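You operate a simulated robot arm through the tools that you are given. There is no shell and no other tool. Be economical: measure what you need, move in short steps, check, and stop when the job is done.

Carry out the task below with a simulated robot arm. There is one attempt and no reset: what you move stays moved.

## Task
Tighten the belt, set the tension in the green band and seam the sleeve in the cups.
Fine: do belt and tension before you switch the cup seamer on; end with the clutch lever at stop and the switch off; leave the sleeves in the rack.

The check looks at the end state, three seconds after you hand in, the way a careful person would. Anything else that was tipped, shoved, dropped, spilled or broken makes it a failure.

## Robot
A 6-joint arm with a fingered hand, fixed in place. Base frame: the origin is at the foot of the arm, x ahead of it, y to its left, z up; the work surface is at about z = 740. Readings come in mm, degrees, newtons and seconds.
With the tool pointing down near the work surface it reaches from about 240 to 680 mm from the base axis. Its first joint turns from -166.0 to 166.0 degrees. Payload 4 kg.
The tool frame sits at the grasp point between the pads (the TCP): z along the fingers, y along the line on which they close. The tips reach 26 mm beyond it. Largest opening 148 mm; the body of the gripper starts 73 mm behind the TCP. The gripper is a hand of 3 fingers: y runs from the thumb to the fingers, the wrist lies at [0, 0, -239] in the tool frame.
Orientation is told as [roll, pitch, yaw] about the base's x, y, z axes, in that order, counted from this pose: with the fingers straight down and closing along the base's y, the tool's x points along the base's -x, its y along +y and its z along -z.

## Interface
- The arm moves only by the tool send_rows. Its arguments are lists of equal length, an entry for each row: "xyz": the shift along the tool's x, y, z in units of 250 mm (1.0 is 250 mm), a list of three; "delta_rot": the turn, a rotation vector about the tool's x, y, z in units of 90 degrees (1.0 is 90 degrees), a list of three. In form: {"xyz": [[dx, dy, dz], ...], "delta_rot": [[ax, ay, az], ...]}. A call has 1 to 20 rows; each row is the pose to reach, as a shift and turn from the pose commanded when the call began, along the tool's axes at that moment. A call with a number of a shift or a turn outside -1 to 1 is refused whole. Each row takes 0.2 s and may step no farther than 50 mm and 8.6 degrees from the row before; otherwise, the whole call is refused. Where a pose cannot be reached the arm comes as near as it can. A force on the tool above 40 N (or 10 N above the force at the start of the call, whichever is more), or a blocked arm, ends the call early, and 0.2 s more pass. In this call time passes only in rows, and 0.2 s behind the last. The reply holds the time, the measured pose of the TCP, the force on the tool along the base axes, the opening and the grip force, in the units named above and with some noise, with the torque about the TCP (base axes, N m) and any sound that the robot's microphone picked up.
- Cameras (640 x 400 px; columns grow to the right, rows downward): "scene" is fixed at [50.5, 488.2, 1273.3]; the picture's right is [-0.77, -0.64, 0.00], its down [-0.25, 0.30, -0.92] and it looks along [0.59, -0.71, -0.39] (base axes); focal length 332 px, centre (320, 200). "wrist" rides on the gripper at [68, -39, -90] in the tool frame; the picture's right is [0.50, 0.87, 0.00], its down [-0.65, 0.38, -0.65] and it looks along [-0.57, 0.33, 0.76] (tool axes); focal length 222 px, centre (320, 200).
- camera(camera): a new picture of that camera. The clock stands still meanwhile.
- move_column(by): slides the trunk up (or, below 0, down) by that many mm; the arm rides with it, the base frame stays. It gives what a move gives, with no picture.
- move_fingers(finger1, finger2, thumb_bend): sets how far each is bent, from 0 (flat) to 100 (curled in); at 30 the hand is open as for a grip, at 70 the pads meet at the TCP. One left out holds its place. A second passes; each finger stops where it meets its share of the squeeze, and holds until it gets a number again. It is the only way to open and close the hand. It gives what a move gives, with no picture; readings hold the bend of each and the force on the fingers (four entries, about 0 where the hand has none), thumb and palm.
- probe_pixels(camera, pixels): there is no depth. For up to 12 entries [column, row, z] of the newest picture of that camera ("zoom" is the newest enlarged one), the place [x, y] in the base frame at which the ray of that pixel passes the height z, good to about 2 mm, but the place of the scene camera against the robot may be out by one fixed shift of up to 12 mm in any direction. The clock stands still meanwhile.
- enlarge(camera, box): a new picture of the part [left, top, right, bottom] of that camera's present view, enlarged. The clock stands still meanwhile.
- hand_in(): hands the job in; it is judged then, once.

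Go step by step. Measure first, check grasps and placings, and put right what went wrong. The budget is 80 turns and 54 pictures, counting those below and the enlarged ones. Unless the task says otherwise, let go and move clear before handing in.

The tools are called as a command line: name --argument value ..., lists and objects as JSON in quotes. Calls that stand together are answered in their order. send_rows: Moves the arm, as the interface text tells. Its arguments: {"type":"object","properties":{"xyz":{"type":"array","items":{"type":"array","items":{"type":"number"}}},"delta_rot":{"type":"array","items":{"type":"array","items":{"type":"number"}}}},"required":["xyz","delta_rot"]} The other tools are called the same way: move_column (by) slides the trunk up or down; move_fingers (finger1, finger2, thumb_bend) moves the fingers one by one; camera (camera) takes a picture; probe_pixels (camera, pixels) gives the place at which the rays of pixels pass given heights; enlarge (camera, box) takes an enlarged picture of a part of a camera's view; hand_in () hands the job in.

At the start:

```text
clock: 0.0
position: [478.1, -142.0, 1034.1]
tcp_rot: [0.0, -0.1, 0.1]
contact_force: [-0.1, -1.0, 0.3]
ft_torque: [0.0, -0.02, 0.0]
grip_width: 147.9
grasp_force: 0.1
shape: jaw
bend: [30.0, 30.0, 30.0]
finger forces: [0.0, 0.1, 0.0, 0.0, 0.1, 0.1]
trunk travel left (down, up): [-175.0, 142.0]
```

scene: 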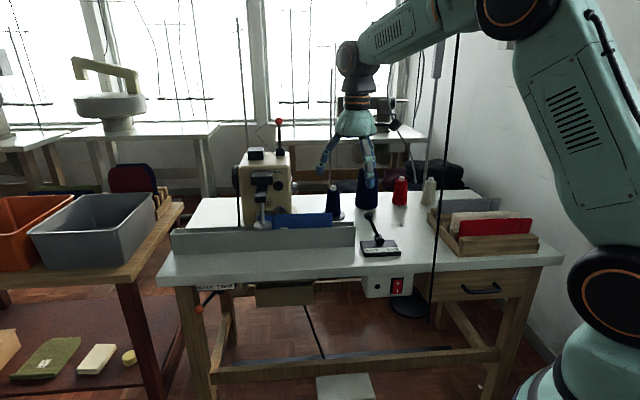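
wrist: 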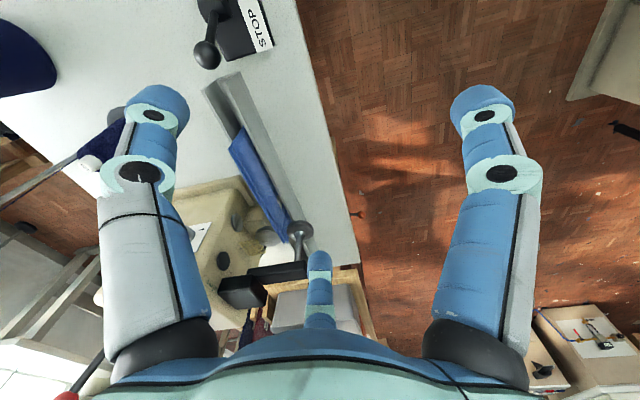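

The scene shows a machine at (265,190), a lever labelled STOP at (378,240), a red switch at (397,286), and a lever with a red knob under the table at (205,300). I'll enlarge these to learn the details.

enlarge --camera "scene" --box '[160, 110, 360, 235]'

enlarge --camera "scene" --box '[340, 200, 500, 300]'

enlarge --camera "scene" --box '[160, 230, 360, 355]'

```text
3.20 times, centred on (260, 172) of scene
```

zoom: 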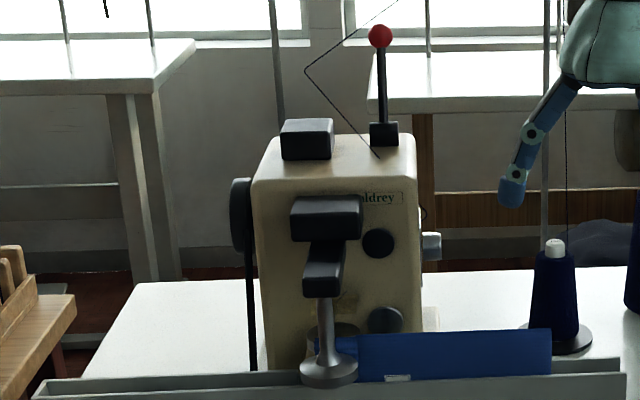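

```text
4.00 times, centred on (420, 250) of scene
```

zoom: 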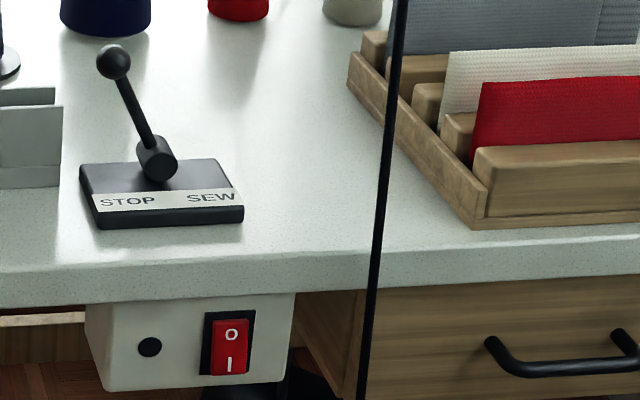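

```text
3.20 times, centred on (260, 292) of scene
```

zoom: 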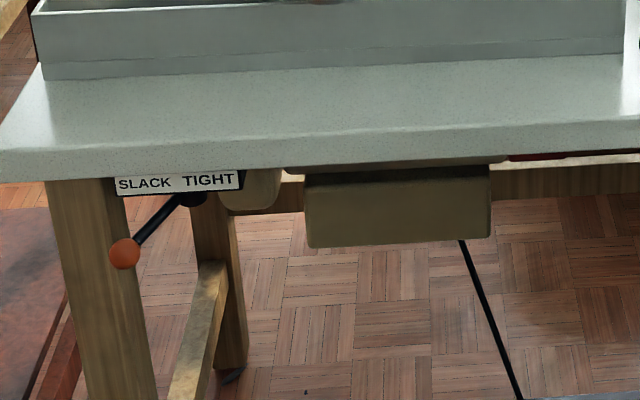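

The switch shows "O" top, "I" bottom; clutch lever leans to STOP; belt lever hangs at SLACK. I'll probe positions and look at the wrist view of the machine for the tension gauge.

probe_pixels --camera "scene" --pixels '[[160, 285, 740], [560, 262, 740], [205, 304, 670], [240, 288, 700], [368, 216, 800], [379, 240, 750], [397, 286, 710], [240, 228, 740], [279, 122, 960], [263, 225, 780], [355, 245, 740], [330, 215, 800]]'

enlarge --camera "wrist" --box '[80, 150, 400, 350]'

enlarge --camera "scene" --box '[225, 140, 305, 190]'

```text
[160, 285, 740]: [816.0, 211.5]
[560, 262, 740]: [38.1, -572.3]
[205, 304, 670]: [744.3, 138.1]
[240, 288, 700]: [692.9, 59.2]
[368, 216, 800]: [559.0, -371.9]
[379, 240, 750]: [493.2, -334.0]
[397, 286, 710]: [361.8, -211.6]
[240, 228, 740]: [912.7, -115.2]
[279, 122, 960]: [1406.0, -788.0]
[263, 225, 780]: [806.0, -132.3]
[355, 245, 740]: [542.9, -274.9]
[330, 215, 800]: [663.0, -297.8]
```

```text
2.00 times, centred on (240, 250) of wrist
```

zoom: 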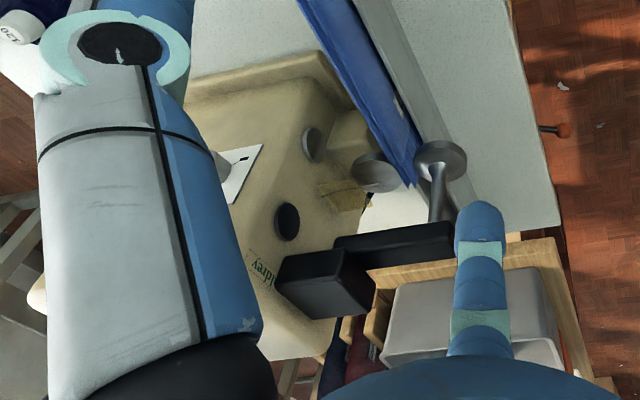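

```text
8.00 times, centred on (265, 165) of scene
```

zoom: 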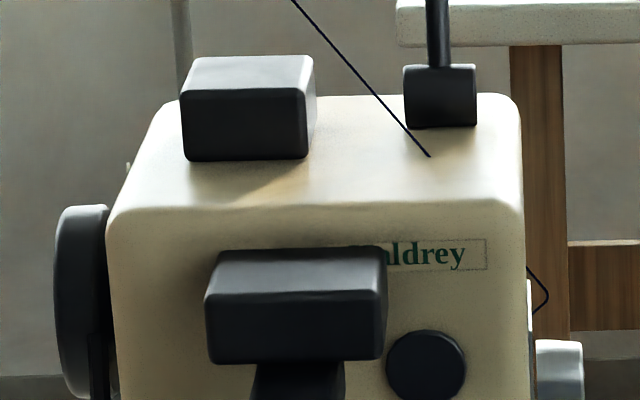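

The tension dial seems to be the silver knob on a white plate on the machine's right side (wrist px ~(192,232), scene (295,186)). I'll triangulate it and other parts from both cameras.

probe_pixels --camera "wrist" --pixels '[[188, 233, 800], [188, 233, 840], [188, 233, 880], [206, 55, 800], [206, 55, 780], [257, 28, 750], [362, 215, 700], [362, 215, 660], [300, 230, 780], [359, 262, 740], [297, 0, 740]]'

probe_pixels --camera "scene" --pixels '[[296, 187, 800], [296, 187, 840], [296, 187, 880], [368, 216, 820], [368, 216, 780], [205, 304, 700], [205, 304, 640], [263, 227, 760], [263, 227, 780], [397, 282, 700], [397, 292, 690], [397, 279, 710]]'

```text
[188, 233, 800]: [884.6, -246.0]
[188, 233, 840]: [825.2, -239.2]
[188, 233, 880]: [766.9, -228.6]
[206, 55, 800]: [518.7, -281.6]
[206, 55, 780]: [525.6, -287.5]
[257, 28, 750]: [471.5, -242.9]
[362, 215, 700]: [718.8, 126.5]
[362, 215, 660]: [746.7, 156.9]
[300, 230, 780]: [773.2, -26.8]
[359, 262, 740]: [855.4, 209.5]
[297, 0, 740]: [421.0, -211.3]
```

```text
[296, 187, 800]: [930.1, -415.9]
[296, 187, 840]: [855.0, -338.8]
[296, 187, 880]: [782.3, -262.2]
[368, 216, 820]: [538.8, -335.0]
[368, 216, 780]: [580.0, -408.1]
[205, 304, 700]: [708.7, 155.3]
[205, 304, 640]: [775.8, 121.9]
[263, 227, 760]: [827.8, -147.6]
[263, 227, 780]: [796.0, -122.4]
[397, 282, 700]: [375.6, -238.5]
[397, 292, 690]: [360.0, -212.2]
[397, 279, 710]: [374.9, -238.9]
```

The dial is near (745,-225,895), belt-lever ball near (732,143,681), clutch ball near (503,-268,850). Before moving, I check the thread stands and poles around the hand (px 320–460, 60–220).

enlarge --camera "scene" --box '[270, 50, 510, 225]'

probe_pixels --camera "scene" --pixels '[[367, 206, 740], [335, 217, 740], [400, 204, 740], [428, 205, 740], [434, 190, 740], [240, 230, 740], [333, 185, 820], [195, 197, 740], [500, 200, 740], [430, 320, 0], [252, 228, 740], [291, 212, 740]]'

```text
2.29 times, centred on (390, 138) of scene
```

zoom: 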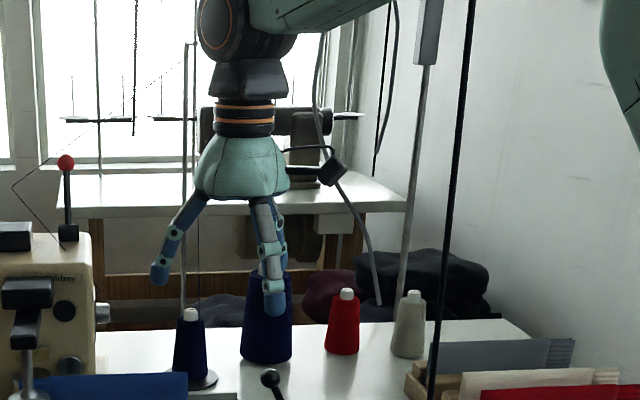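

```text
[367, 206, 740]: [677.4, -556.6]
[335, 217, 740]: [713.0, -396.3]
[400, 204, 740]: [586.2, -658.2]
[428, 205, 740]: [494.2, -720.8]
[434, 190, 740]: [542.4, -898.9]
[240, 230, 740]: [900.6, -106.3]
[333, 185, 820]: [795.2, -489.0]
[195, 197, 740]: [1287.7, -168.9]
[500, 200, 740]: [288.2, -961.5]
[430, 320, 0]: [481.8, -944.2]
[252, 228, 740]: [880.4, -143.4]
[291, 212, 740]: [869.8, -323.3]
```

Path is clear above the table (spool tops about z 866, pole near (755,-430)). I'll move the hand over to look at the machine's right side, tilting it 50° toward the machine.

send_rows --xyz '[[-0.042, -0.072, 0.024], [-0.084, -0.144, 0.048], [-0.127, -0.216, 0.072], [-0.169, -0.288, 0.096], [-0.211, -0.36, 0.12], [-0.253, -0.432, 0.144], [-0.296, -0.504, 0.168], [-0.338, -0.576, 0.192], [-0.38, -0.648, 0.216]]' --delta_rot '[[-0.0242, -0.0584, -0.0519], [-0.0484, -0.1169, -0.1038], [-0.0726, -0.1753, -0.1557], [-0.0968, -0.2338, -0.2076], [-0.121, -0.2922, -0.2596], [-0.1452, -0.3507, -0.3115], [-0.1694, -0.4091, -0.3634], [-0.1936, -0.4676, -0.4153], [-0.2178, -0.526, -0.4672]]'

camera --camera "wrist"

```text
clock: 2.0
position: [617.4, -344.7, 1001.3]
tcp_rot: [0.7, -49.2, 43.9]
contact_force: [0.1, 0.1, 0.6]
ft_torque: [-0.04, -0.02, -0.04]
grip_width: 147.8
grasp_force: 0.0
shape: jaw
bend: [30.0, 30.0, 30.0]
finger forces: [0.1, 0.1, 0.0, 0.0, 0.2, 0.0]
out of reach, approached as far as the arm can: row 6, 7, 8, 9
trunk travel left (down, up): [-175.0, 142.0]
```

```text
45 pictures are left
```

wrist: 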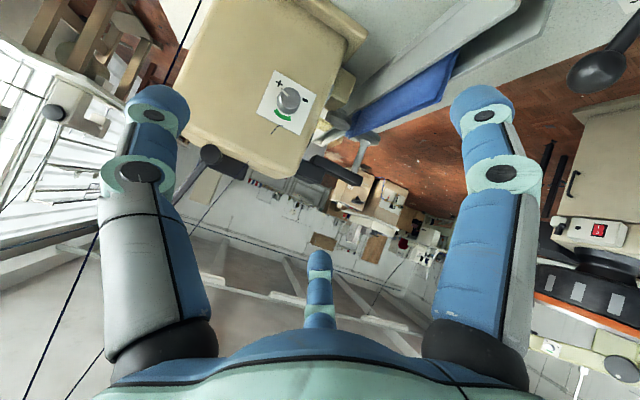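

The dial is visible at (288,100) with + / − marks and a green arc; the arm stopped a bit farther back than commanded. I'll enlarge the dial.

enlarge --camera "wrist" --box '[240, 60, 336, 120]'

probe_pixels --camera "wrist" --pixels '[[289, 99, 880], [289, 99, 895], [289, 99, 910], [277, 72, 915], [319, 85, 915], [263, 115, 870]]'

camera --camera "scene"

```text
6.67 times, centred on (288, 90) of wrist
```

zoom: 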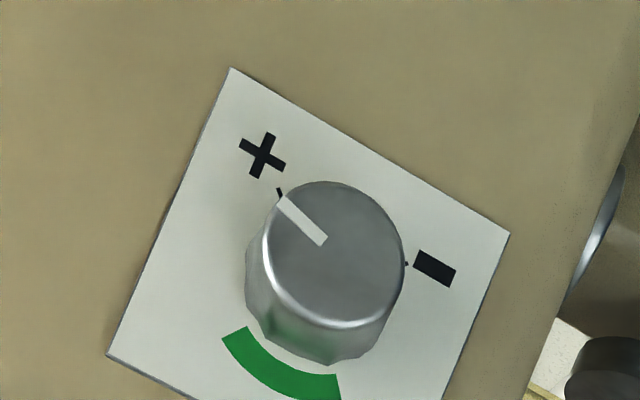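

```text
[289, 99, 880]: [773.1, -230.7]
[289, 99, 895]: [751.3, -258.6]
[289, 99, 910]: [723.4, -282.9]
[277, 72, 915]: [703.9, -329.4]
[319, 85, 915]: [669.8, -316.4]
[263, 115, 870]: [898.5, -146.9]
```

```text
43 pictures are left
```

scene: 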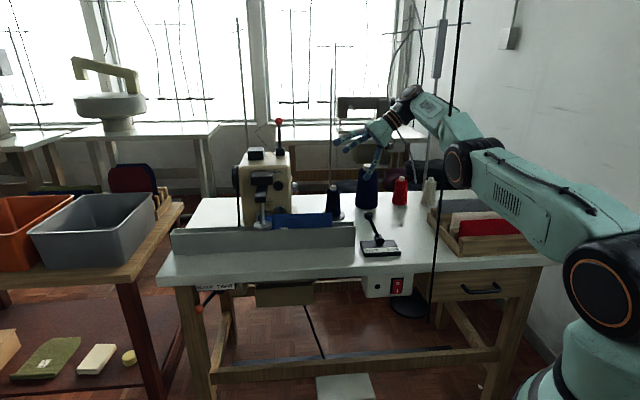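

The dial pointer points near "+" while green is at the top of the dial, so it needs about 110–120° counter-clockwise (toward "−"). Knob is about (769,-230,880). I'll roll the hand so the camera faces the operator side and approach to a stand-off of about 120 mm.

send_rows --xyz '[[0.004, -0.009, 0.036], [0.009, -0.017, 0.073], [0.013, -0.026, 0.109], [0.017, -0.035, 0.145], [0.022, -0.043, 0.182], [0.026, -0.052, 0.218], [0.03, -0.061, 0.254], [0.035, -0.069, 0.291], [0.039, -0.078, 0.327], [0.043, -0.087, 0.363], [0.048, -0.095, 0.4], [0.052, -0.104, 0.436]]' --delta_rot '[[-0.0145, -0.0145, 0.0824], [-0.029, -0.029, 0.1648], [-0.0435, -0.0435, 0.2473], [-0.058, -0.058, 0.3297], [-0.0725, -0.0725, 0.4121], [-0.087, -0.087, 0.4945], [-0.1015, -0.1015, 0.5769], [-0.116, -0.116, 0.6593], [-0.1305, -0.1305, 0.7418], [-0.145, -0.145, 0.8242], [-0.1595, -0.1595, 0.9066], [-0.174, -0.174, 0.989]]'

camera --camera "wrist"

```text
clock: 4.6
position: [677.4, -303.6, 923.1]
tcp_rot: [70.0, 0.1, -45.2]
contact_force: [-0.1, 0.1, -0.6]
ft_torque: [-0.04, 0.01, 0.01]
grip_width: 147.9
grasp_force: 0.0
shape: jaw
bend: [30.0, 30.0, 30.0]
finger forces: [0.0, 0.1, 0.0, 0.1, 0.0, 0.0]
out of reach, approached as far as the arm can: row 1, 2, 3, 4, 5, 6, 7, 8, 9, 10, 11, 12
trunk travel left (down, up): [-175.0, 142.0]
```

```text
42 pictures are left
```

wrist: 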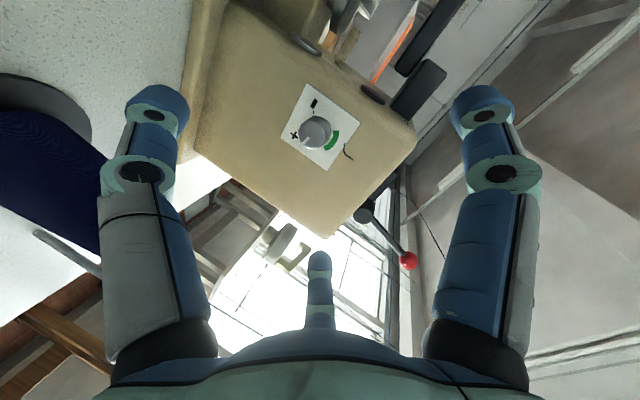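

The hand is at about 125 mm stand-off, and the dial is at (315,133). I'll enlarge it and triangulate the knob position again.

enlarge --camera "wrist" --box '[272, 80, 368, 180]'

probe_pixels --camera "wrist" --pixels '[[312, 134, 870], [312, 134, 880], [312, 134, 890], [305, 85, 870], [352, 123, 910], [327, 170, 890], [281, 137, 850]]'

```text
4.00 times, centred on (320, 130) of wrist
```

zoom: 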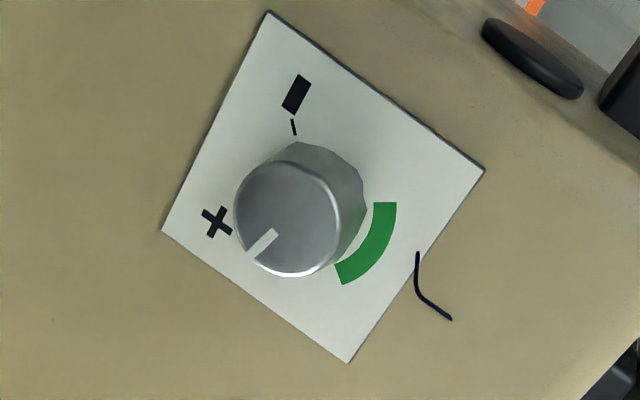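

```text
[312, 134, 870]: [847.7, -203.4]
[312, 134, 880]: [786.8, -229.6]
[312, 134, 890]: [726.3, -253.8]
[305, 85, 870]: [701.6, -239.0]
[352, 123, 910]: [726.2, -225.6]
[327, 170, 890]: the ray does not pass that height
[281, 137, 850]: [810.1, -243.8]
```

Rays from three views agree on the knob cap at about (768,-235,883), with pointer ~110° clockwise of the green centre. I'll part-close the hand and move to a pre-grasp 45 mm short.

move_fingers --finger1 50 --finger2 50 --thumb_bend 50

send_rows --xyz '[[-0.02, 0, 0.08], [-0.04, 0, 0.16], [-0.06, 0, 0.24]]' --delta_rot '[[0, 0, 0], [0, 0, 0], [0, 0, 0]]'

camera --camera "wrist"

```text
clock: 5.6
position: [677.8, -302.9, 924.0]
tcp_rot: [70.0, 0.1, -44.9]
contact_force: [0.0, -0.4, -0.2]
ft_torque: [-0.02, 0.06, 0.0]
grip_width: 62.8
grasp_force: 0.1
shape: fingers
bend: [50.0, 50.0, 50.0]
finger forces: [0.1, 0.0, 0.0, 0.0, 0.0, 0.0]
trunk travel left (down, up): [-175.0, 142.0]
```

```text
clock: 6.4
position: [709.6, -261.2, 900.7]
tcp_rot: [69.9, 0.0, -45.0]
contact_force: [-0.4, -0.1, 1.0]
ft_torque: [-0.02, 0.02, -0.01]
grip_width: 62.7
grasp_force: 0.1
shape: fingers
bend: [50.0, 50.0, 50.0]
finger forces: [0.0, 0.0, 0.0, 0.1, 0.0, 0.0]
out of reach, approached as far as the arm can: row 1, 2, 3
trunk travel left (down, up): [-175.0, 142.0]
```

```text
40 pictures are left
```

wrist: 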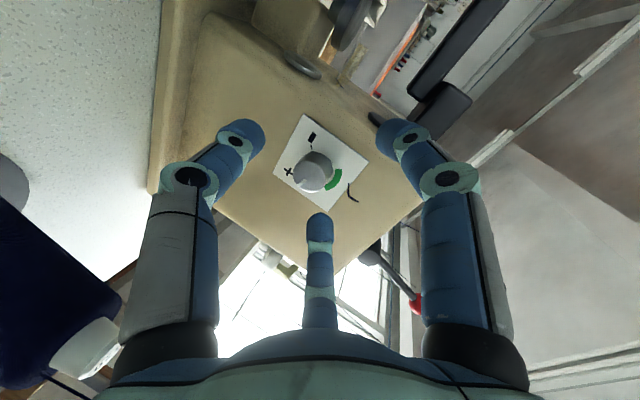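

The hand is held back by the reach limit (wrist radius ~693), so I'll swing the tool about 10° to come more from the operator side, which keeps the wrist within reach.

send_rows --xyz '[[-0.022, -0.015, 0.011], [-0.045, -0.03, 0.022], [-0.045, -0.03, 0.022]]' --delta_rot '[[-0.065, -0.055, 0], [-0.13, -0.1095, 0], [-0.13, -0.1095, 0]]'

camera --camera "wrist"

```text
clock: 7.2
position: [734.8, -280.6, 888.9]
tcp_rot: [82.0, -2.4, -54.5]
contact_force: [0.9, -0.3, 0.2]
ft_torque: [0.01, -0.02, -0.01]
grip_width: 62.6
grasp_force: 0.0
shape: fingers
bend: [50.0, 50.0, 50.0]
finger forces: [0.0, 0.0, 0.0, 0.0, 0.0, 0.1]
out of reach, approached as far as the arm can: row 1, 2, 3
trunk travel left (down, up): [-175.0, 142.0]
```

```text
39 pictures are left
```

wrist: 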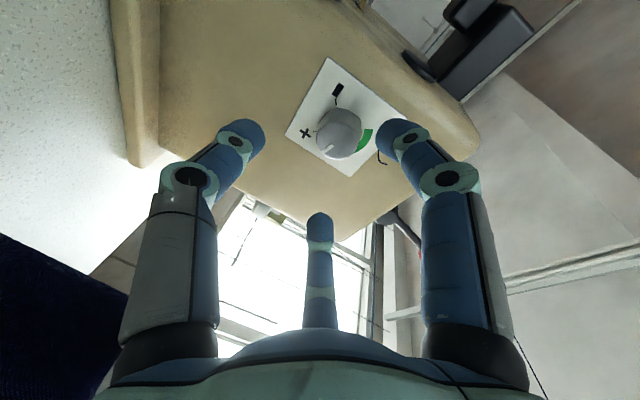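

The tool is now aimed right; the knob cap shows at (336,128), consistent with (v 707, z 882). I'll center the tool axis on it and advance partway.

send_rows --xyz '[[0.066, 0, -0.025], [0.131, 0, -0.05], [0.131, 0, 0.0], [0.131, 0, 0.028]]' --delta_rot '[[0, 0, 0], [0, 0, 0], [0, 0, 0], [0, 0, 0]]'

camera --camera "wrist"

```text
clock: 8.2
position: [744.5, -263.5, 880.5]
tcp_rot: [81.9, -2.4, -54.4]
contact_force: [-0.6, 0.1, -0.9]
ft_torque: [-0.01, -0.03, 0.0]
grip_width: 62.7
grasp_force: 0.0
shape: fingers
bend: [50.0, 50.0, 50.0]
finger forces: [0.0, 0.0, 0.1, 0.0, 0.0, 0.0]
out of reach, approached as far as the arm can: row 1, 2, 3, 4
trunk travel left (down, up): [-175.0, 142.0]
```

```text
38 pictures are left
```

wrist: 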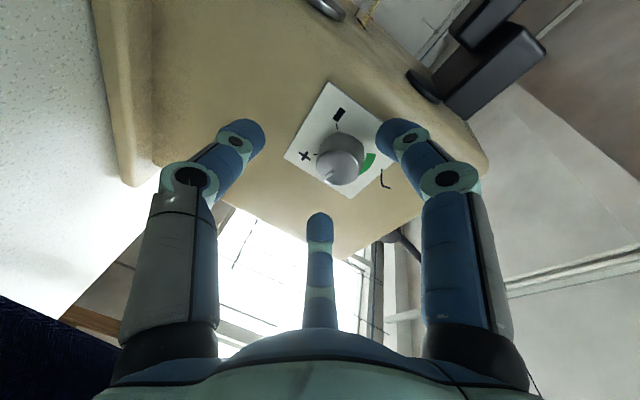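

The arm still drifts from target (actual v 713, z 880 instead of 701, 889), so I look at the arm's posture in the scene view.

camera --camera "scene"

```text
37 pictures are left
```

scene: 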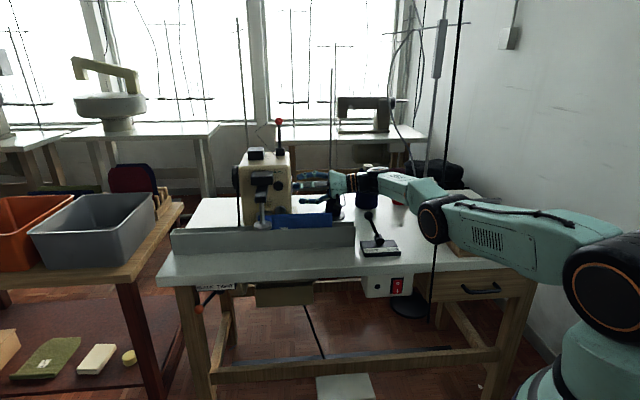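

The arm is nearly straight. I'll send several identical hold rows to see whether it converges on the commanded pose.

send_rows --xyz '[[0, 0, 0], [0, 0, 0], [0, 0, 0], [0, 0, 0]]' --delta_rot '[[0, 0, 0], [0, 0, 0], [0, 0, 0], [0, 0, 0]]'

```text
clock: 9.2
position: [744.7, -263.8, 880.9]
tcp_rot: [81.9, -2.5, -54.4]
contact_force: [-0.1, -0.3, 0.1]
ft_torque: [-0.02, -0.02, 0.04]
grip_width: 62.4
grasp_force: 0.0
shape: fingers
bend: [50.0, 50.0, 50.0]
finger forces: [0.1, 0.0, 0.0, 0.0, 0.1, 0.0]
trunk travel left (down, up): [-175.0, 142.0]
```

The commanded pose resets to the reached one, so I can correct in a closed loop. I'll command a small correction (−12 v, +9 z) at this stand-off.

send_rows --xyz '[[0.022, 0.018, -0.006], [0.044, 0.036, -0.012]]' --delta_rot '[[0, 0, 0], [0, 0, 0]]'

```text
clock: 9.8
position: [748.6, -263.7, 887.0]
tcp_rot: [81.8, -2.4, -54.5]
contact_force: [0.4, -1.1, 0.4]
ft_torque: [0.01, 0.02, -0.01]
grip_width: 62.3
grasp_force: 0.3
shape: fingers
bend: [50.0, 50.0, 50.0]
finger forces: [0.0, 0.0, 0.1, 0.1, 0.1, 0.0]
out of reach, approached as far as the arm can: row 1, 2
trunk travel left (down, up): [-175.0, 142.0]
```

The z came right, but radial motion is stuck with the elbow nearly straight (v 716). I'll pick a final pose whose wrist lies on that reach sphere: 8° yaw, TCP at the knob.

send_rows --xyz '[[0.025, 0.004, 0.035], [0.053, 0.0085, 0.073]]' --delta_rot '[[0, 0.01, 0], [0, 0.0205, 0]]'

camera --camera "wrist"

```text
clock: 10.3
position: [746.9, -256.4, 887.7]
tcp_rot: [81.9, -2.3, -53.6]
contact_force: [-22.1, -17.1, 2.7]
ft_torque: [0.45, -0.48, 0.99]
grip_width: 59.8
grasp_force: 13.9
shape: fingers
bend: [49.0, 50.0, 50.0]
finger forces: [28.0, 0.0, 0.0, 0.1, 0.0, 0.0]
trunk travel left (down, up): [-175.0, 142.0]
stopped in row 2: the force on the tool passed its limit at 46 N (the readings are from after the stop); the commanded pose is now the measured one
```

```text
36 pictures are left
```

wrist: 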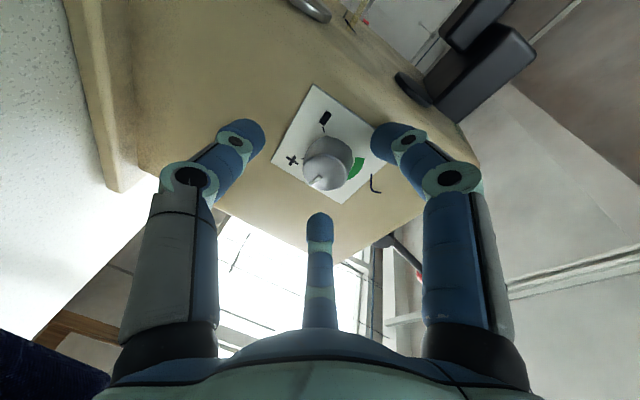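

Finger 1's tip touched the dial plate (28 N), which puts the plate at u≈387 and the cap at ~366. I'll back off 5 mm, recentre by 8 mm and 2.5°, and pre-close to 57.

send_rows --xyz '[[0.0, 0.0, -0.02], [0.016, 0.001, -0.02], [0.032, 0.002, -0.02]]' --delta_rot '[[0, 0, 0], [0, 0.014, 0], [0, 0.028, 0]]'

move_fingers --finger1 57 --finger2 57 --thumb_bend 57

camera --camera "wrist"

```text
clock: 11.2
position: [740.7, -247.1, 886.6]
tcp_rot: [81.7, -1.9, -50.8]
contact_force: [-1.8, -2.0, 0.4]
ft_torque: [-0.03, -0.01, 0.05]
grip_width: 59.1
grasp_force: 0.9
shape: fingers
bend: [52.0, 50.0, 50.0]
finger forces: [2.4, 0.1, 0.0, 0.0, 0.0, 0.0]
trunk travel left (down, up): [-175.0, 142.0]
```

```text
clock: 12.2
position: [741.3, -247.6, 885.8]
tcp_rot: [81.7, -1.9, -51.0]
contact_force: [-0.4, 0.3, 0.0]
ft_torque: [0.02, -0.01, 0.0]
grip_width: 43.2
grasp_force: 0.2
shape: fingers
bend: [56.0, 56.0, 56.0]
finger forces: [0.0, 0.0, 0.1, 0.1, 0.1, 0.0]
trunk travel left (down, up): [-175.0, 142.0]
```

```text
35 pictures are left
```

wrist: 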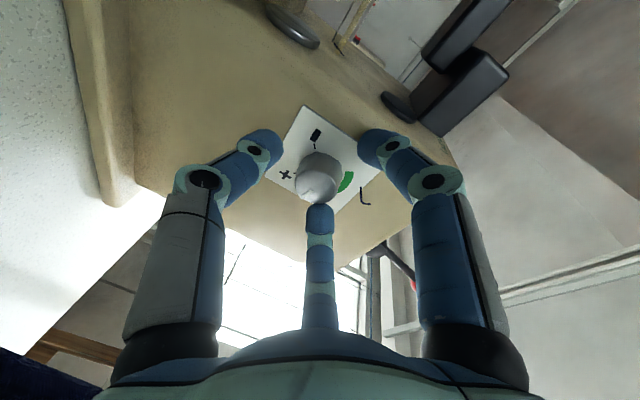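

The knob cap at (317,180) is now centred between the three fingers with ~13 mm overlap. I'll close on it.

move_fingers --finger1 72 --finger2 72 --thumb_bend 72

camera --camera "wrist"

```text
clock: 13.2
position: [742.5, -248.4, 885.7]
tcp_rot: [81.6, -1.9, -51.0]
contact_force: [3.7, -1.5, 0.6]
ft_torque: [0.01, -0.03, -0.12]
grip_width: 10.6
grasp_force: 11.4
shape: fingers
bend: [66.0, 60.0, 67.0]
finger forces: [4.1, 11.1, 0.1, 0.0, 7.8, 0.0]
trunk travel left (down, up): [-175.0, 142.0]
```

```text
34 pictures are left
```

wrist: 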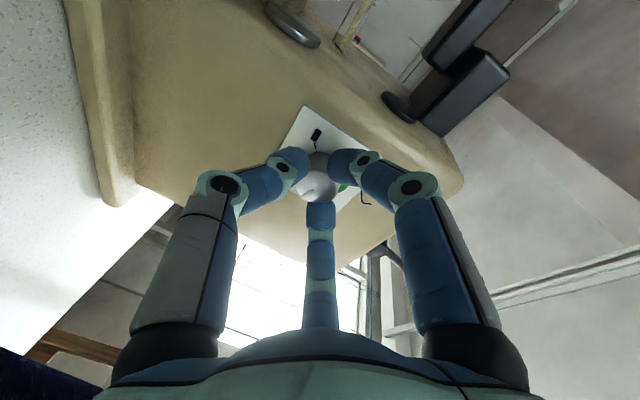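

All three fingers press on the knob (4, 11, 8 N). I'll turn it about −56° around the tool axis.

send_rows --xyz '[[0, 0, 0], [0, 0, 0], [0, 0, 0], [0, 0, 0], [0, 0, 0], [0, 0, 0], [0, 0, 0]]' --delta_rot '[[0, 0, -0.089], [0, 0, -0.178], [0, 0, -0.267], [0, 0, -0.356], [0, 0, -0.444], [0, 0, -0.533], [0, 0, -0.622]]'

camera --camera "wrist"

```text
clock: 14.8
position: [743.4, -249.1, 885.7]
tcp_rot: [74.6, -57.1, -38.3]
contact_force: [1.8, -9.3, -9.4]
ft_torque: [-0.05, 0.17, -0.26]
grip_width: 12.4
grasp_force: 14.3
shape: fingers
bend: [67.0, 62.0, 65.0]
finger forces: [4.2, 8.6, 0.0, 0.0, 16.7, 0.1]
trunk travel left (down, up): [-175.0, 142.0]
```

```text
33 pictures are left
```

wrist: 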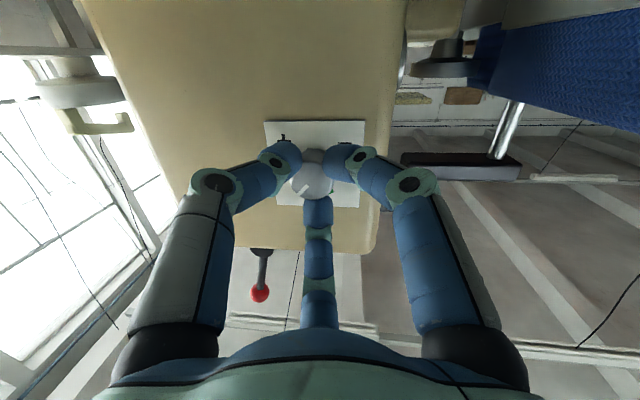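

The turn went through smoothly; I'll enlarge to read the pointer.

enlarge --camera "wrist" --box '[260, 110, 380, 220]'

```text
3.64 times, centred on (320, 165) of wrist
```

zoom: 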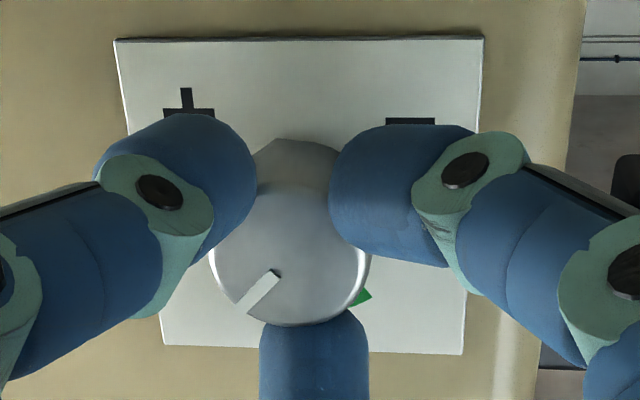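

The pointer moved to about 50° short of the green centre (image lower-left, green under the bottom finger). I'll keep the grip and turn another −50°.

send_rows --xyz '[[0, 0, 0], [0, 0, 0], [0, 0, 0], [0, 0, 0], [0, 0, 0], [0, 0, 0]]' --delta_rot '[[0, 0, -0.092], [0, 0, -0.185], [0, 0, -0.278], [0, 0, -0.37], [0, 0, -0.463], [0, 0, -0.555]]'

enlarge --camera "wrist" --box '[250, 110, 390, 220]'

```text
clock: 16.1
position: [745.0, -246.4, 914.3]
tcp_rot: [50.3, -74.9, -12.5]
contact_force: [0.1, 0.0, -0.5]
ft_torque: [0.0, -0.02, 0.0]
grip_width: 0.1
grasp_force: 0.0
shape: fingers
bend: [71.0, 71.0, 71.0]
finger forces: [0.1, 0.0, 0.0, 0.0, 0.0, 0.0]
out of reach, approached as far as the arm can: row 3, 4, 5, 6
trunk travel left (down, up): [-175.0, 142.0]
```

```text
3.64 times, centred on (320, 165) of wrist
```

zoom: 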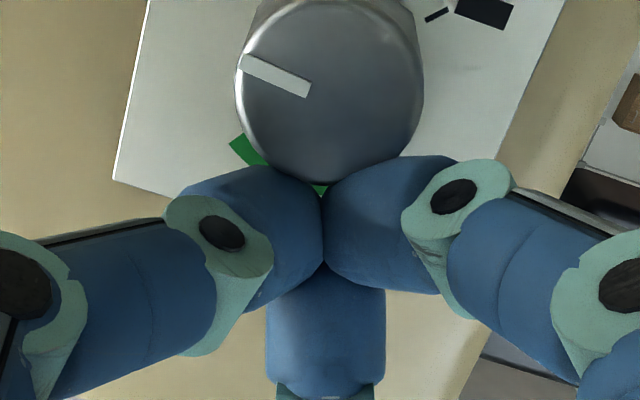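

The arm hit a joint limit in the second half: the hand slid up off the knob (z 914) and the knob rolled back to ~95°. I'll back straight off 45 mm and roll back, then ratchet within the reachable roll range.

send_rows --xyz '[[0, 0, -0.09], [0, 0, -0.18], [0, 0, -0.18], [0, 0, -0.18], [0, 0, -0.18], [0, 0, -0.18], [0, 0, -0.18], [0, 0, -0.18], [0, 0, -0.18], [0, 0, -0.18], [0, 0, -0.18], [0, 0, -0.18]]' --delta_rot '[[0, 0, 0], [0, 0, 0], [0, 0, 0.09], [0, 0, 0.18], [0, 0, 0.27], [0, 0, 0.36], [0, 0, 0.45], [0, 0, 0.54], [0, 0, 0.63], [0, 0, 0.72], [0, 0, 0.81], [0, 0, 0.9]]'

move_fingers --finger1 50 --finger2 50 --thumb_bend 50

```text
clock: 18.8
position: [721.7, -280.4, 919.5]
tcp_rot: [80.4, 2.9, -51.5]
contact_force: [-0.1, 0.4, -0.1]
ft_torque: [0.02, -0.01, -0.01]
grip_width: 0.0
grasp_force: 0.0
shape: fingers
bend: [71.0, 71.0, 71.0]
finger forces: [0.0, 0.1, 0.1, 0.1, 0.0, 0.0]
out of reach, approached as far as the arm can: row 1, 2, 3, 4, 5, 6, 7, 8, 9, 10, 11, 12
trunk travel left (down, up): [-175.0, 142.0]
```

```text
clock: 19.8
position: [720.3, -281.1, 919.8]
tcp_rot: [80.5, 2.8, -51.5]
contact_force: [0.0, 0.5, 0.5]
ft_torque: [0.03, 0.01, 0.02]
grip_width: 61.8
grasp_force: 0.0
shape: fingers
bend: [50.0, 50.0, 50.0]
finger forces: [0.1, 0.2, 0.0, 0.0, 0.0, 0.1]
trunk travel left (down, up): [-175.0, 142.0]
```

Clear of the knob. I'll test more positive roll (+48°) while recentring in front of the knob, so one grip can sweep the full ~100°.

send_rows --xyz '[[0.007, -0.019, 0.001], [0.015, -0.038, 0.002], [0.022, -0.057, 0.003], [0.03, -0.076, 0.004], [0.037, -0.095, 0.005], [0.044, -0.114, 0.006]]' --delta_rot '[[0, 0, 0.089], [0, 0, 0.178], [0, 0, 0.267], [0, 0, 0.356], [0, 0, 0.444], [0, 0, 0.533]]'

camera --camera "wrist"

```text
clock: 21.1
position: [717.7, -280.5, 890.3]
tcp_rot: [75.2, 49.8, -62.6]
contact_force: [0.0, 0.4, -0.1]
ft_torque: [0.0, 0.01, 0.02]
grip_width: 61.7
grasp_force: 0.1
shape: fingers
bend: [50.0, 50.0, 50.0]
finger forces: [0.0, 0.1, 0.1, 0.0, 0.0, 0.1]
out of reach, approached as far as the arm can: row 2, 3, 4, 5, 6
trunk travel left (down, up): [-175.0, 142.0]
```

```text
30 pictures are left
```

wrist: 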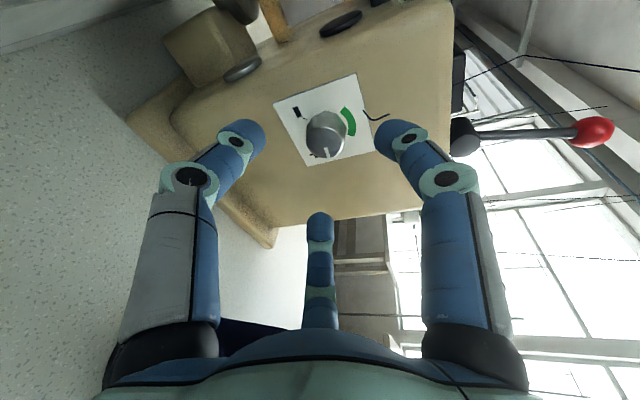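

The roll works. I'll pre-close to 57 and advance with a small lateral correction onto the knob axis.

move_fingers --finger1 56 --finger2 56 --thumb_bend 56

send_rows --xyz '[[0.015, -0.014, 0.05], [0.03, -0.028, 0.1], [0.03, -0.028, 0.13], [0.03, -0.028, 0.155]]' --delta_rot '[[0, 0, 0], [0, 0, 0], [0, 0, 0], [0, 0, 0]]'

camera --camera "wrist"

```text
clock: 22.1
position: [717.9, -281.2, 890.5]
tcp_rot: [75.1, 49.9, -62.6]
contact_force: [-0.7, 0.7, 1.3]
ft_torque: [-0.02, -0.01, 0.0]
grip_width: 42.7
grasp_force: 0.0
shape: fingers
bend: [56.0, 56.0, 56.0]
finger forces: [0.0, 0.1, 0.0, 0.0, 0.0, 0.0]
trunk travel left (down, up): [-175.0, 142.0]
```

```text
clock: 23.1
position: [741.5, -248.5, 886.0]
tcp_rot: [75.1, 49.7, -62.7]
contact_force: [-3.6, -2.9, 1.6]
ft_torque: [0.1, -0.13, 0.02]
grip_width: 42.2
grasp_force: 2.4
shape: fingers
bend: [56.0, 56.0, 56.0]
finger forces: [5.2, 0.0, 0.0, 0.0, 0.0, 0.1]
trunk travel left (down, up): [-175.0, 142.0]
```

```text
29 pictures are left
```

wrist: 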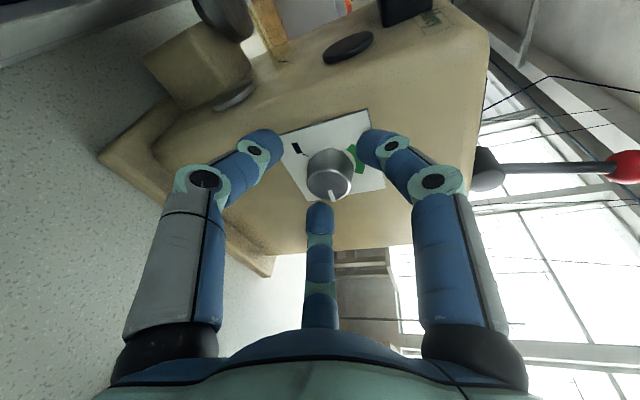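

Knob cap at (329,175) is about 4 mm right of the tool axis; I'll shift that and back off 2 mm, then close.

send_rows --xyz '[[0.009, 0.013, -0.006]]' --delta_rot '[[0, 0, 0]]'

move_fingers --finger1 73 --finger2 73 --thumb_bend 73

```text
clock: 23.6
position: [743.1, -249.0, 889.4]
tcp_rot: [75.1, 49.6, -62.6]
contact_force: [-0.9, -0.8, -0.1]
ft_torque: [-0.01, 0.0, 0.04]
grip_width: 40.6
grasp_force: 0.6
shape: fingers
bend: [57.0, 56.0, 56.0]
finger forces: [0.9, 0.0, 0.0, 0.1, 0.0, 0.0]
trunk travel left (down, up): [-175.0, 142.0]
```

```text
clock: 24.6
position: [743.1, -247.9, 889.9]
tcp_rot: [75.0, 49.8, -62.6]
contact_force: [3.6, 1.2, -1.0]
ft_torque: [0.0, 0.05, -0.04]
grip_width: 11.6
grasp_force: 12.0
shape: fingers
bend: [64.0, 60.0, 68.0]
finger forces: [6.6, 10.2, 0.1, 0.1, 8.1, 0.0]
trunk travel left (down, up): [-175.0, 142.0]
```

Good grip (7/10/8 N). I'll turn −90° in one sweep, staying within the roll range that worked.

send_rows --xyz '[[0, 0, 0], [0, 0, 0], [0, 0, 0], [0, 0, 0], [0, 0, 0], [0, 0, 0], [0, 0, 0], [0, 0, 0], [0, 0, 0], [0, 0, 0], [0, 0, 0], [0, 0, 0]]' --delta_rot '[[0, 0, -0.083], [0, 0, -0.167], [0, 0, -0.25], [0, 0, -0.333], [0, 0, -0.417], [0, 0, -0.5], [0, 0, -0.583], [0, 0, -0.667], [0, 0, -0.75], [0, 0, -0.833], [0, 0, -0.917], [0, 0, -1.0]]'

enlarge --camera "wrist" --box '[250, 100, 390, 220]'

```text
clock: 27.1
position: [743.3, -250.1, 888.3]
tcp_rot: [77.7, -38.7, -43.5]
contact_force: [2.3, -6.1, -12.7]
ft_torque: [-0.02, 0.16, -0.25]
grip_width: 12.2
grasp_force: 16.1
shape: fingers
bend: [66.0, 61.0, 65.0]
finger forces: [5.6, 10.8, 0.1, 0.1, 14.9, 0.0]
trunk travel left (down, up): [-175.0, 142.0]
```

```text
3.33 times, centred on (320, 160) of wrist
```

zoom: 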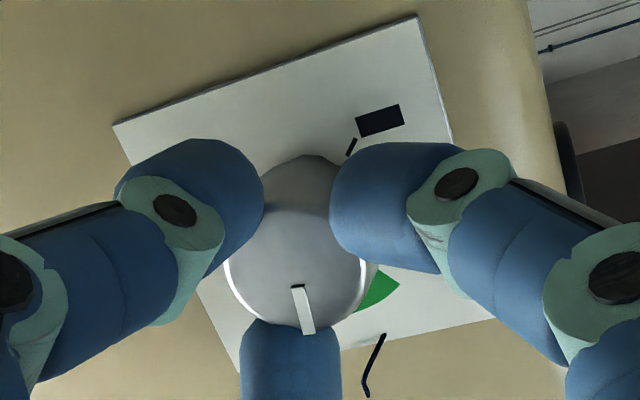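

The pointer now lines up with the plate's vertical, i.e. in the green band within ~10°. I'll release gently and back away 60 mm, then verify.

move_fingers --finger1 56 --finger2 56 --thumb_bend 56

send_rows --xyz '[[0, 0, -0.06], [0, 0, -0.14], [0, 0, -0.26], [0, 0, -0.4]]' --delta_rot '[[0, 0, 0], [0, 0, 0], [0, 0, 0], [0, 0, 0]]'

enlarge --camera "wrist" --box '[240, 60, 400, 180]'

```text
clock: 28.1
position: [741.0, -248.0, 888.9]
tcp_rot: [77.8, -38.7, -43.6]
contact_force: [-0.4, 0.4, -0.4]
ft_torque: [0.01, 0.0, 0.03]
grip_width: 41.8
grasp_force: 0.1
shape: fingers
bend: [56.0, 56.0, 56.0]
finger forces: [0.0, 0.0, 0.0, 0.0, 0.0, 0.0]
trunk travel left (down, up): [-175.0, 142.0]
```

```text
clock: 29.1
position: [684.9, -325.6, 904.4]
tcp_rot: [77.8, -38.7, -43.3]
contact_force: [-0.1, -0.2, 0.3]
ft_torque: [0.03, 0.02, -0.04]
grip_width: 42.1
grasp_force: 0.0
shape: fingers
bend: [56.0, 56.0, 56.0]
finger forces: [0.0, 0.0, 0.0, 0.1, 0.0, 0.0]
out of reach, approached as far as the arm can: row 2, 3, 4
trunk travel left (down, up): [-175.0, 142.0]
```

```text
3.33 times, centred on (320, 120) of wrist
```

zoom: 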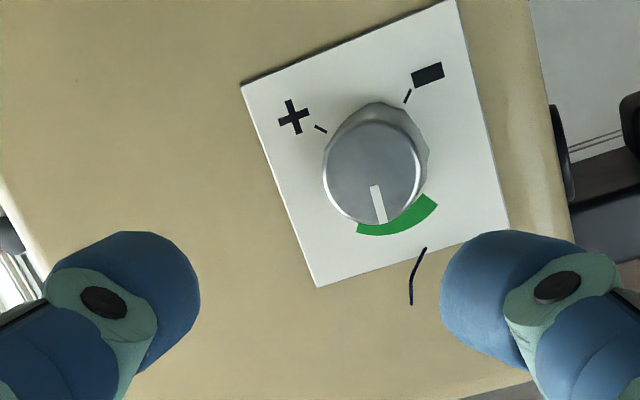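

The pointer sits in the middle of the green arc: tension is set. Now I'll swing the hand up and out in front of the table, re-orienting it to look at the belt lever.

send_rows --xyz '[[0.065, 0.105, -0.019], [0.13, 0.21, -0.038], [0.195, 0.315, -0.057], [0.26, 0.42, -0.076], [0.324, 0.524, -0.096], [0.389, 0.629, -0.115], [0.454, 0.734, -0.134], [0.519, 0.839, -0.153], [0.584, 0.944, -0.172]]' --delta_rot '[[0.077, -0.006, -0.027], [0.154, -0.012, -0.054], [0.231, -0.018, -0.081], [0.308, -0.024, -0.108], [0.386, -0.031, -0.136], [0.463, -0.037, -0.163], [0.54, -0.043, -0.19], [0.617, -0.049, -0.217], [0.694, -0.055, -0.244]]'

```text
clock: 31.1
position: [754.9, -401.7, 827.3]
tcp_rot: [32.1, -43.6, -43.2]
contact_force: [1.0, 3.3, 1.8]
ft_torque: [0.13, 0.03, -0.07]
grip_width: 45.5
grasp_force: 1.9
shape: fingers
bend: [55.0, 56.0, 56.0]
finger forces: [3.3, 0.0, 0.1, 0.0, 0.0, 0.0]
out of reach, approached as far as the arm can: row 1, 2, 3, 4, 5, 6, 7, 8, 9
trunk travel left (down, up): [-175.0, 142.0]
```

The arm went the wrong way (out and down, touching something lightly at finger 1). I stop and look before doing anything.

camera --camera "scene"

camera --camera "wrist"

```text
26 pictures are left
```

scene: 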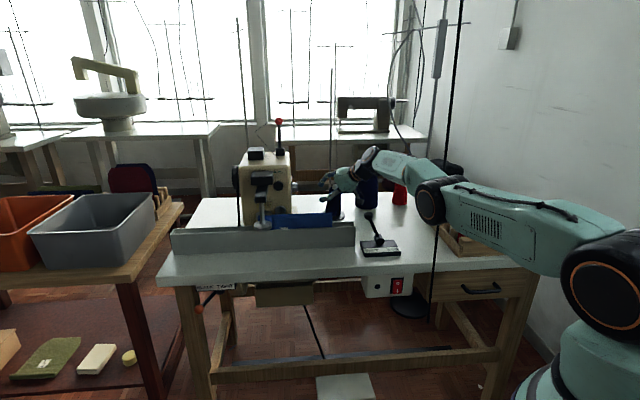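

```text
25 pictures are left
```

wrist: 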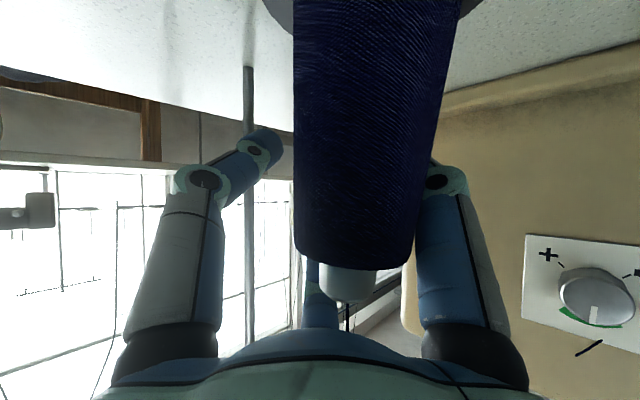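

Finger 1 rests against the small blue spool (still upright), with the hand straddling it; the arm is stuck with elbow flipped. Safest escape is a pure vertical lift with the trunk, after easing finger 1 open.

move_fingers --finger1 47

move_column --by 25

camera --camera "wrist"

```text
clock: 32.1
position: [751.8, -401.1, 828.8]
tcp_rot: [32.1, -43.6, -43.2]
contact_force: [0.0, 0.2, 0.7]
ft_torque: [0.03, -0.03, 0.01]
grip_width: 58.1
grasp_force: 0.8
shape: fingers
bend: [47.0, 56.0, 56.0]
finger forces: [0.4, 0.0, 0.1, 0.0, 0.0, 0.0]
trunk travel left (down, up): [-175.0, 142.0]
```

```text
clock: 32.9
position: [755.0, -401.1, 859.7]
tcp_rot: [32.6, -43.8, -43.6]
contact_force: [-0.1, -0.5, -0.1]
ft_torque: [0.02, 0.03, 0.02]
grip_width: 57.8
grasp_force: 0.1
shape: fingers
bend: [47.0, 56.0, 56.0]
finger forces: [0.0, 0.0, 0.0, 0.0, 0.1, 0.0]
trunk travel left (down, up): [-200.0, 117.0]
```

```text
24 pictures are left
```

wrist: 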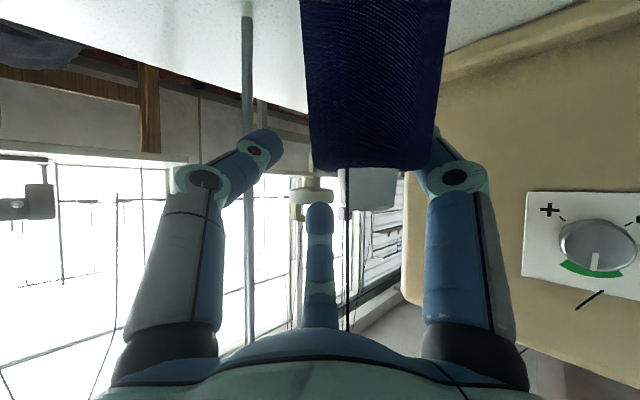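

No contact, the spool is standing and the dial is unaffected. I'll lift the rest of the way.

move_column --by 110

camera --camera "wrist"

```text
clock: 34.3
position: [791.5, -402.0, 1038.1]
tcp_rot: [37.2, -47.1, -47.0]
contact_force: [0.2, -0.8, -1.0]
ft_torque: [0.0, -0.02, 0.04]
grip_width: 58.3
grasp_force: 0.1
shape: fingers
bend: [47.0, 56.0, 56.0]
finger forces: [0.0, 0.0, 0.1, 0.1, 0.0, 0.0]
trunk travel left (down, up): [-310.0, 7.0]
```

```text
23 pictures are left
```

wrist: 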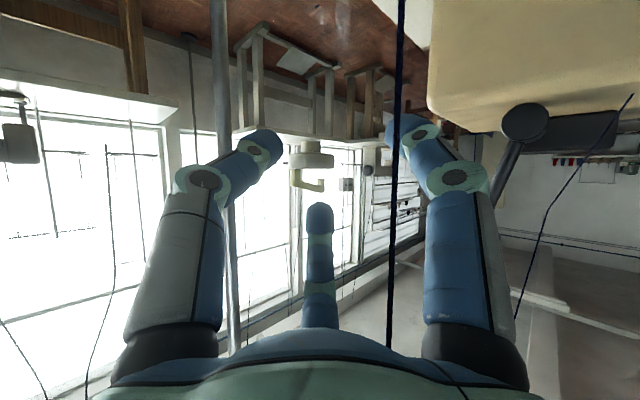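

The hand has cleared the spool; its thread hangs inside the open side of the hand (column ~395). I'll test backing straight out along the tool axis by 40 mm.

send_rows --xyz '[[0, 0, -0.08], [0, 0, -0.16]]' --delta_rot '[[0, 0, 0], [0, 0, 0]]'

camera --camera "scene"

```text
clock: 34.9
position: [784.8, -411.3, 1062.4]
tcp_rot: [38.1, -47.3, -46.3]
contact_force: [-1.0, 2.1, -0.1]
ft_torque: [0.02, 0.0, 0.0]
grip_width: 56.1
grasp_force: 0.6
shape: fingers
bend: [47.0, 56.0, 57.0]
finger forces: [0.1, 0.1, 0.0, 0.0, 1.9, 0.0]
out of reach, approached as far as the arm can: row 1, 2
trunk travel left (down, up): [-310.0, 7.0]
```

```text
22 pictures are left
```

scene: 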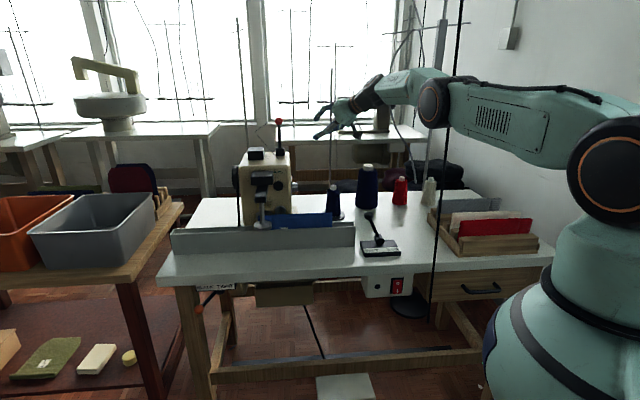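

The thumb lightly touches the thread pole (2 N), so I'll move away from it (+u) and pull back toward the operator; the elbow now looks to be on the upper side again.

send_rows --xyz '[[0.032, 0.069, -0.065], [0.064, 0.138, -0.13]]' --delta_rot '[[0, 0, 0], [0, 0, 0]]'

camera --camera "wrist"

```text
clock: 35.5
position: [732.8, -363.0, 1080.7]
tcp_rot: [37.2, -47.1, -46.9]
contact_force: [0.2, 1.3, -0.3]
ft_torque: [-0.02, 0.02, -0.02]
grip_width: 57.8
grasp_force: 0.1
shape: fingers
bend: [47.0, 56.0, 56.0]
finger forces: [0.0, 0.1, 0.1, 0.0, 0.0, 0.0]
trunk travel left (down, up): [-310.0, 7.0]
```

```text
21 pictures are left
```

wrist: 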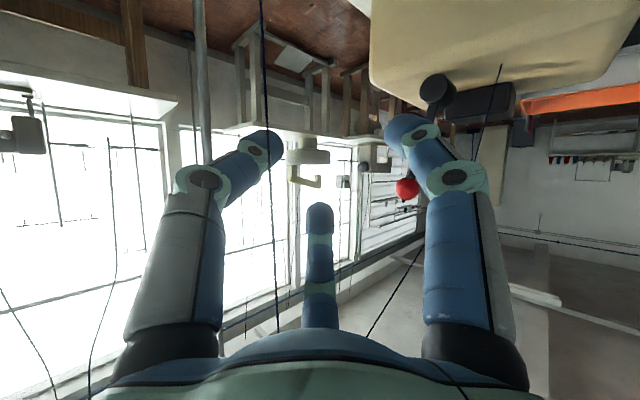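

Unstuck — the arm now follows properly. I'll pull the hand 250 mm back toward the operator side with no rotation.

send_rows --xyz '[[0.113, 0.073, -0.099], [0.227, 0.145, -0.197], [0.34, 0.218, -0.296], [0.453, 0.291, -0.395], [0.567, 0.363, -0.493], [0.68, 0.436, -0.592]]' --delta_rot '[[0, 0, 0], [0, 0, 0], [0, 0, 0], [0, 0, 0], [0, 0, 0], [0, 0, 0]]'

camera --camera "scene"

```text
clock: 36.9
position: [585.8, -203.7, 1156.6]
tcp_rot: [35.5, -44.0, -45.2]
contact_force: [-0.3, -0.1, -0.3]
ft_torque: [0.01, -0.02, 0.01]
grip_width: 57.5
grasp_force: 0.0
shape: fingers
bend: [47.0, 56.0, 56.0]
finger forces: [0.0, 0.0, 0.1, 0.0, 0.0, 0.1]
out of reach, approached as far as the arm can: row 2, 3, 4, 5, 6
trunk travel left (down, up): [-310.0, 7.0]
```

```text
20 pictures are left
```

scene: 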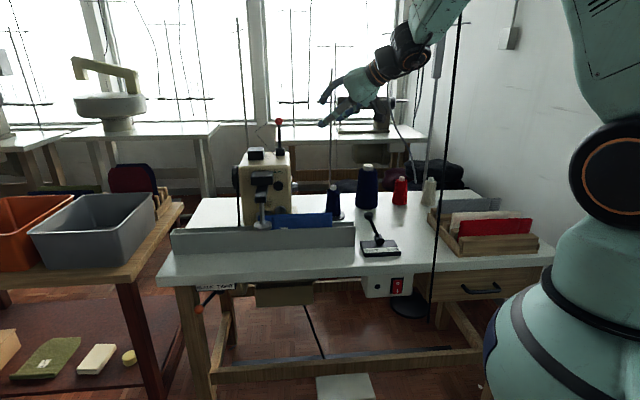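

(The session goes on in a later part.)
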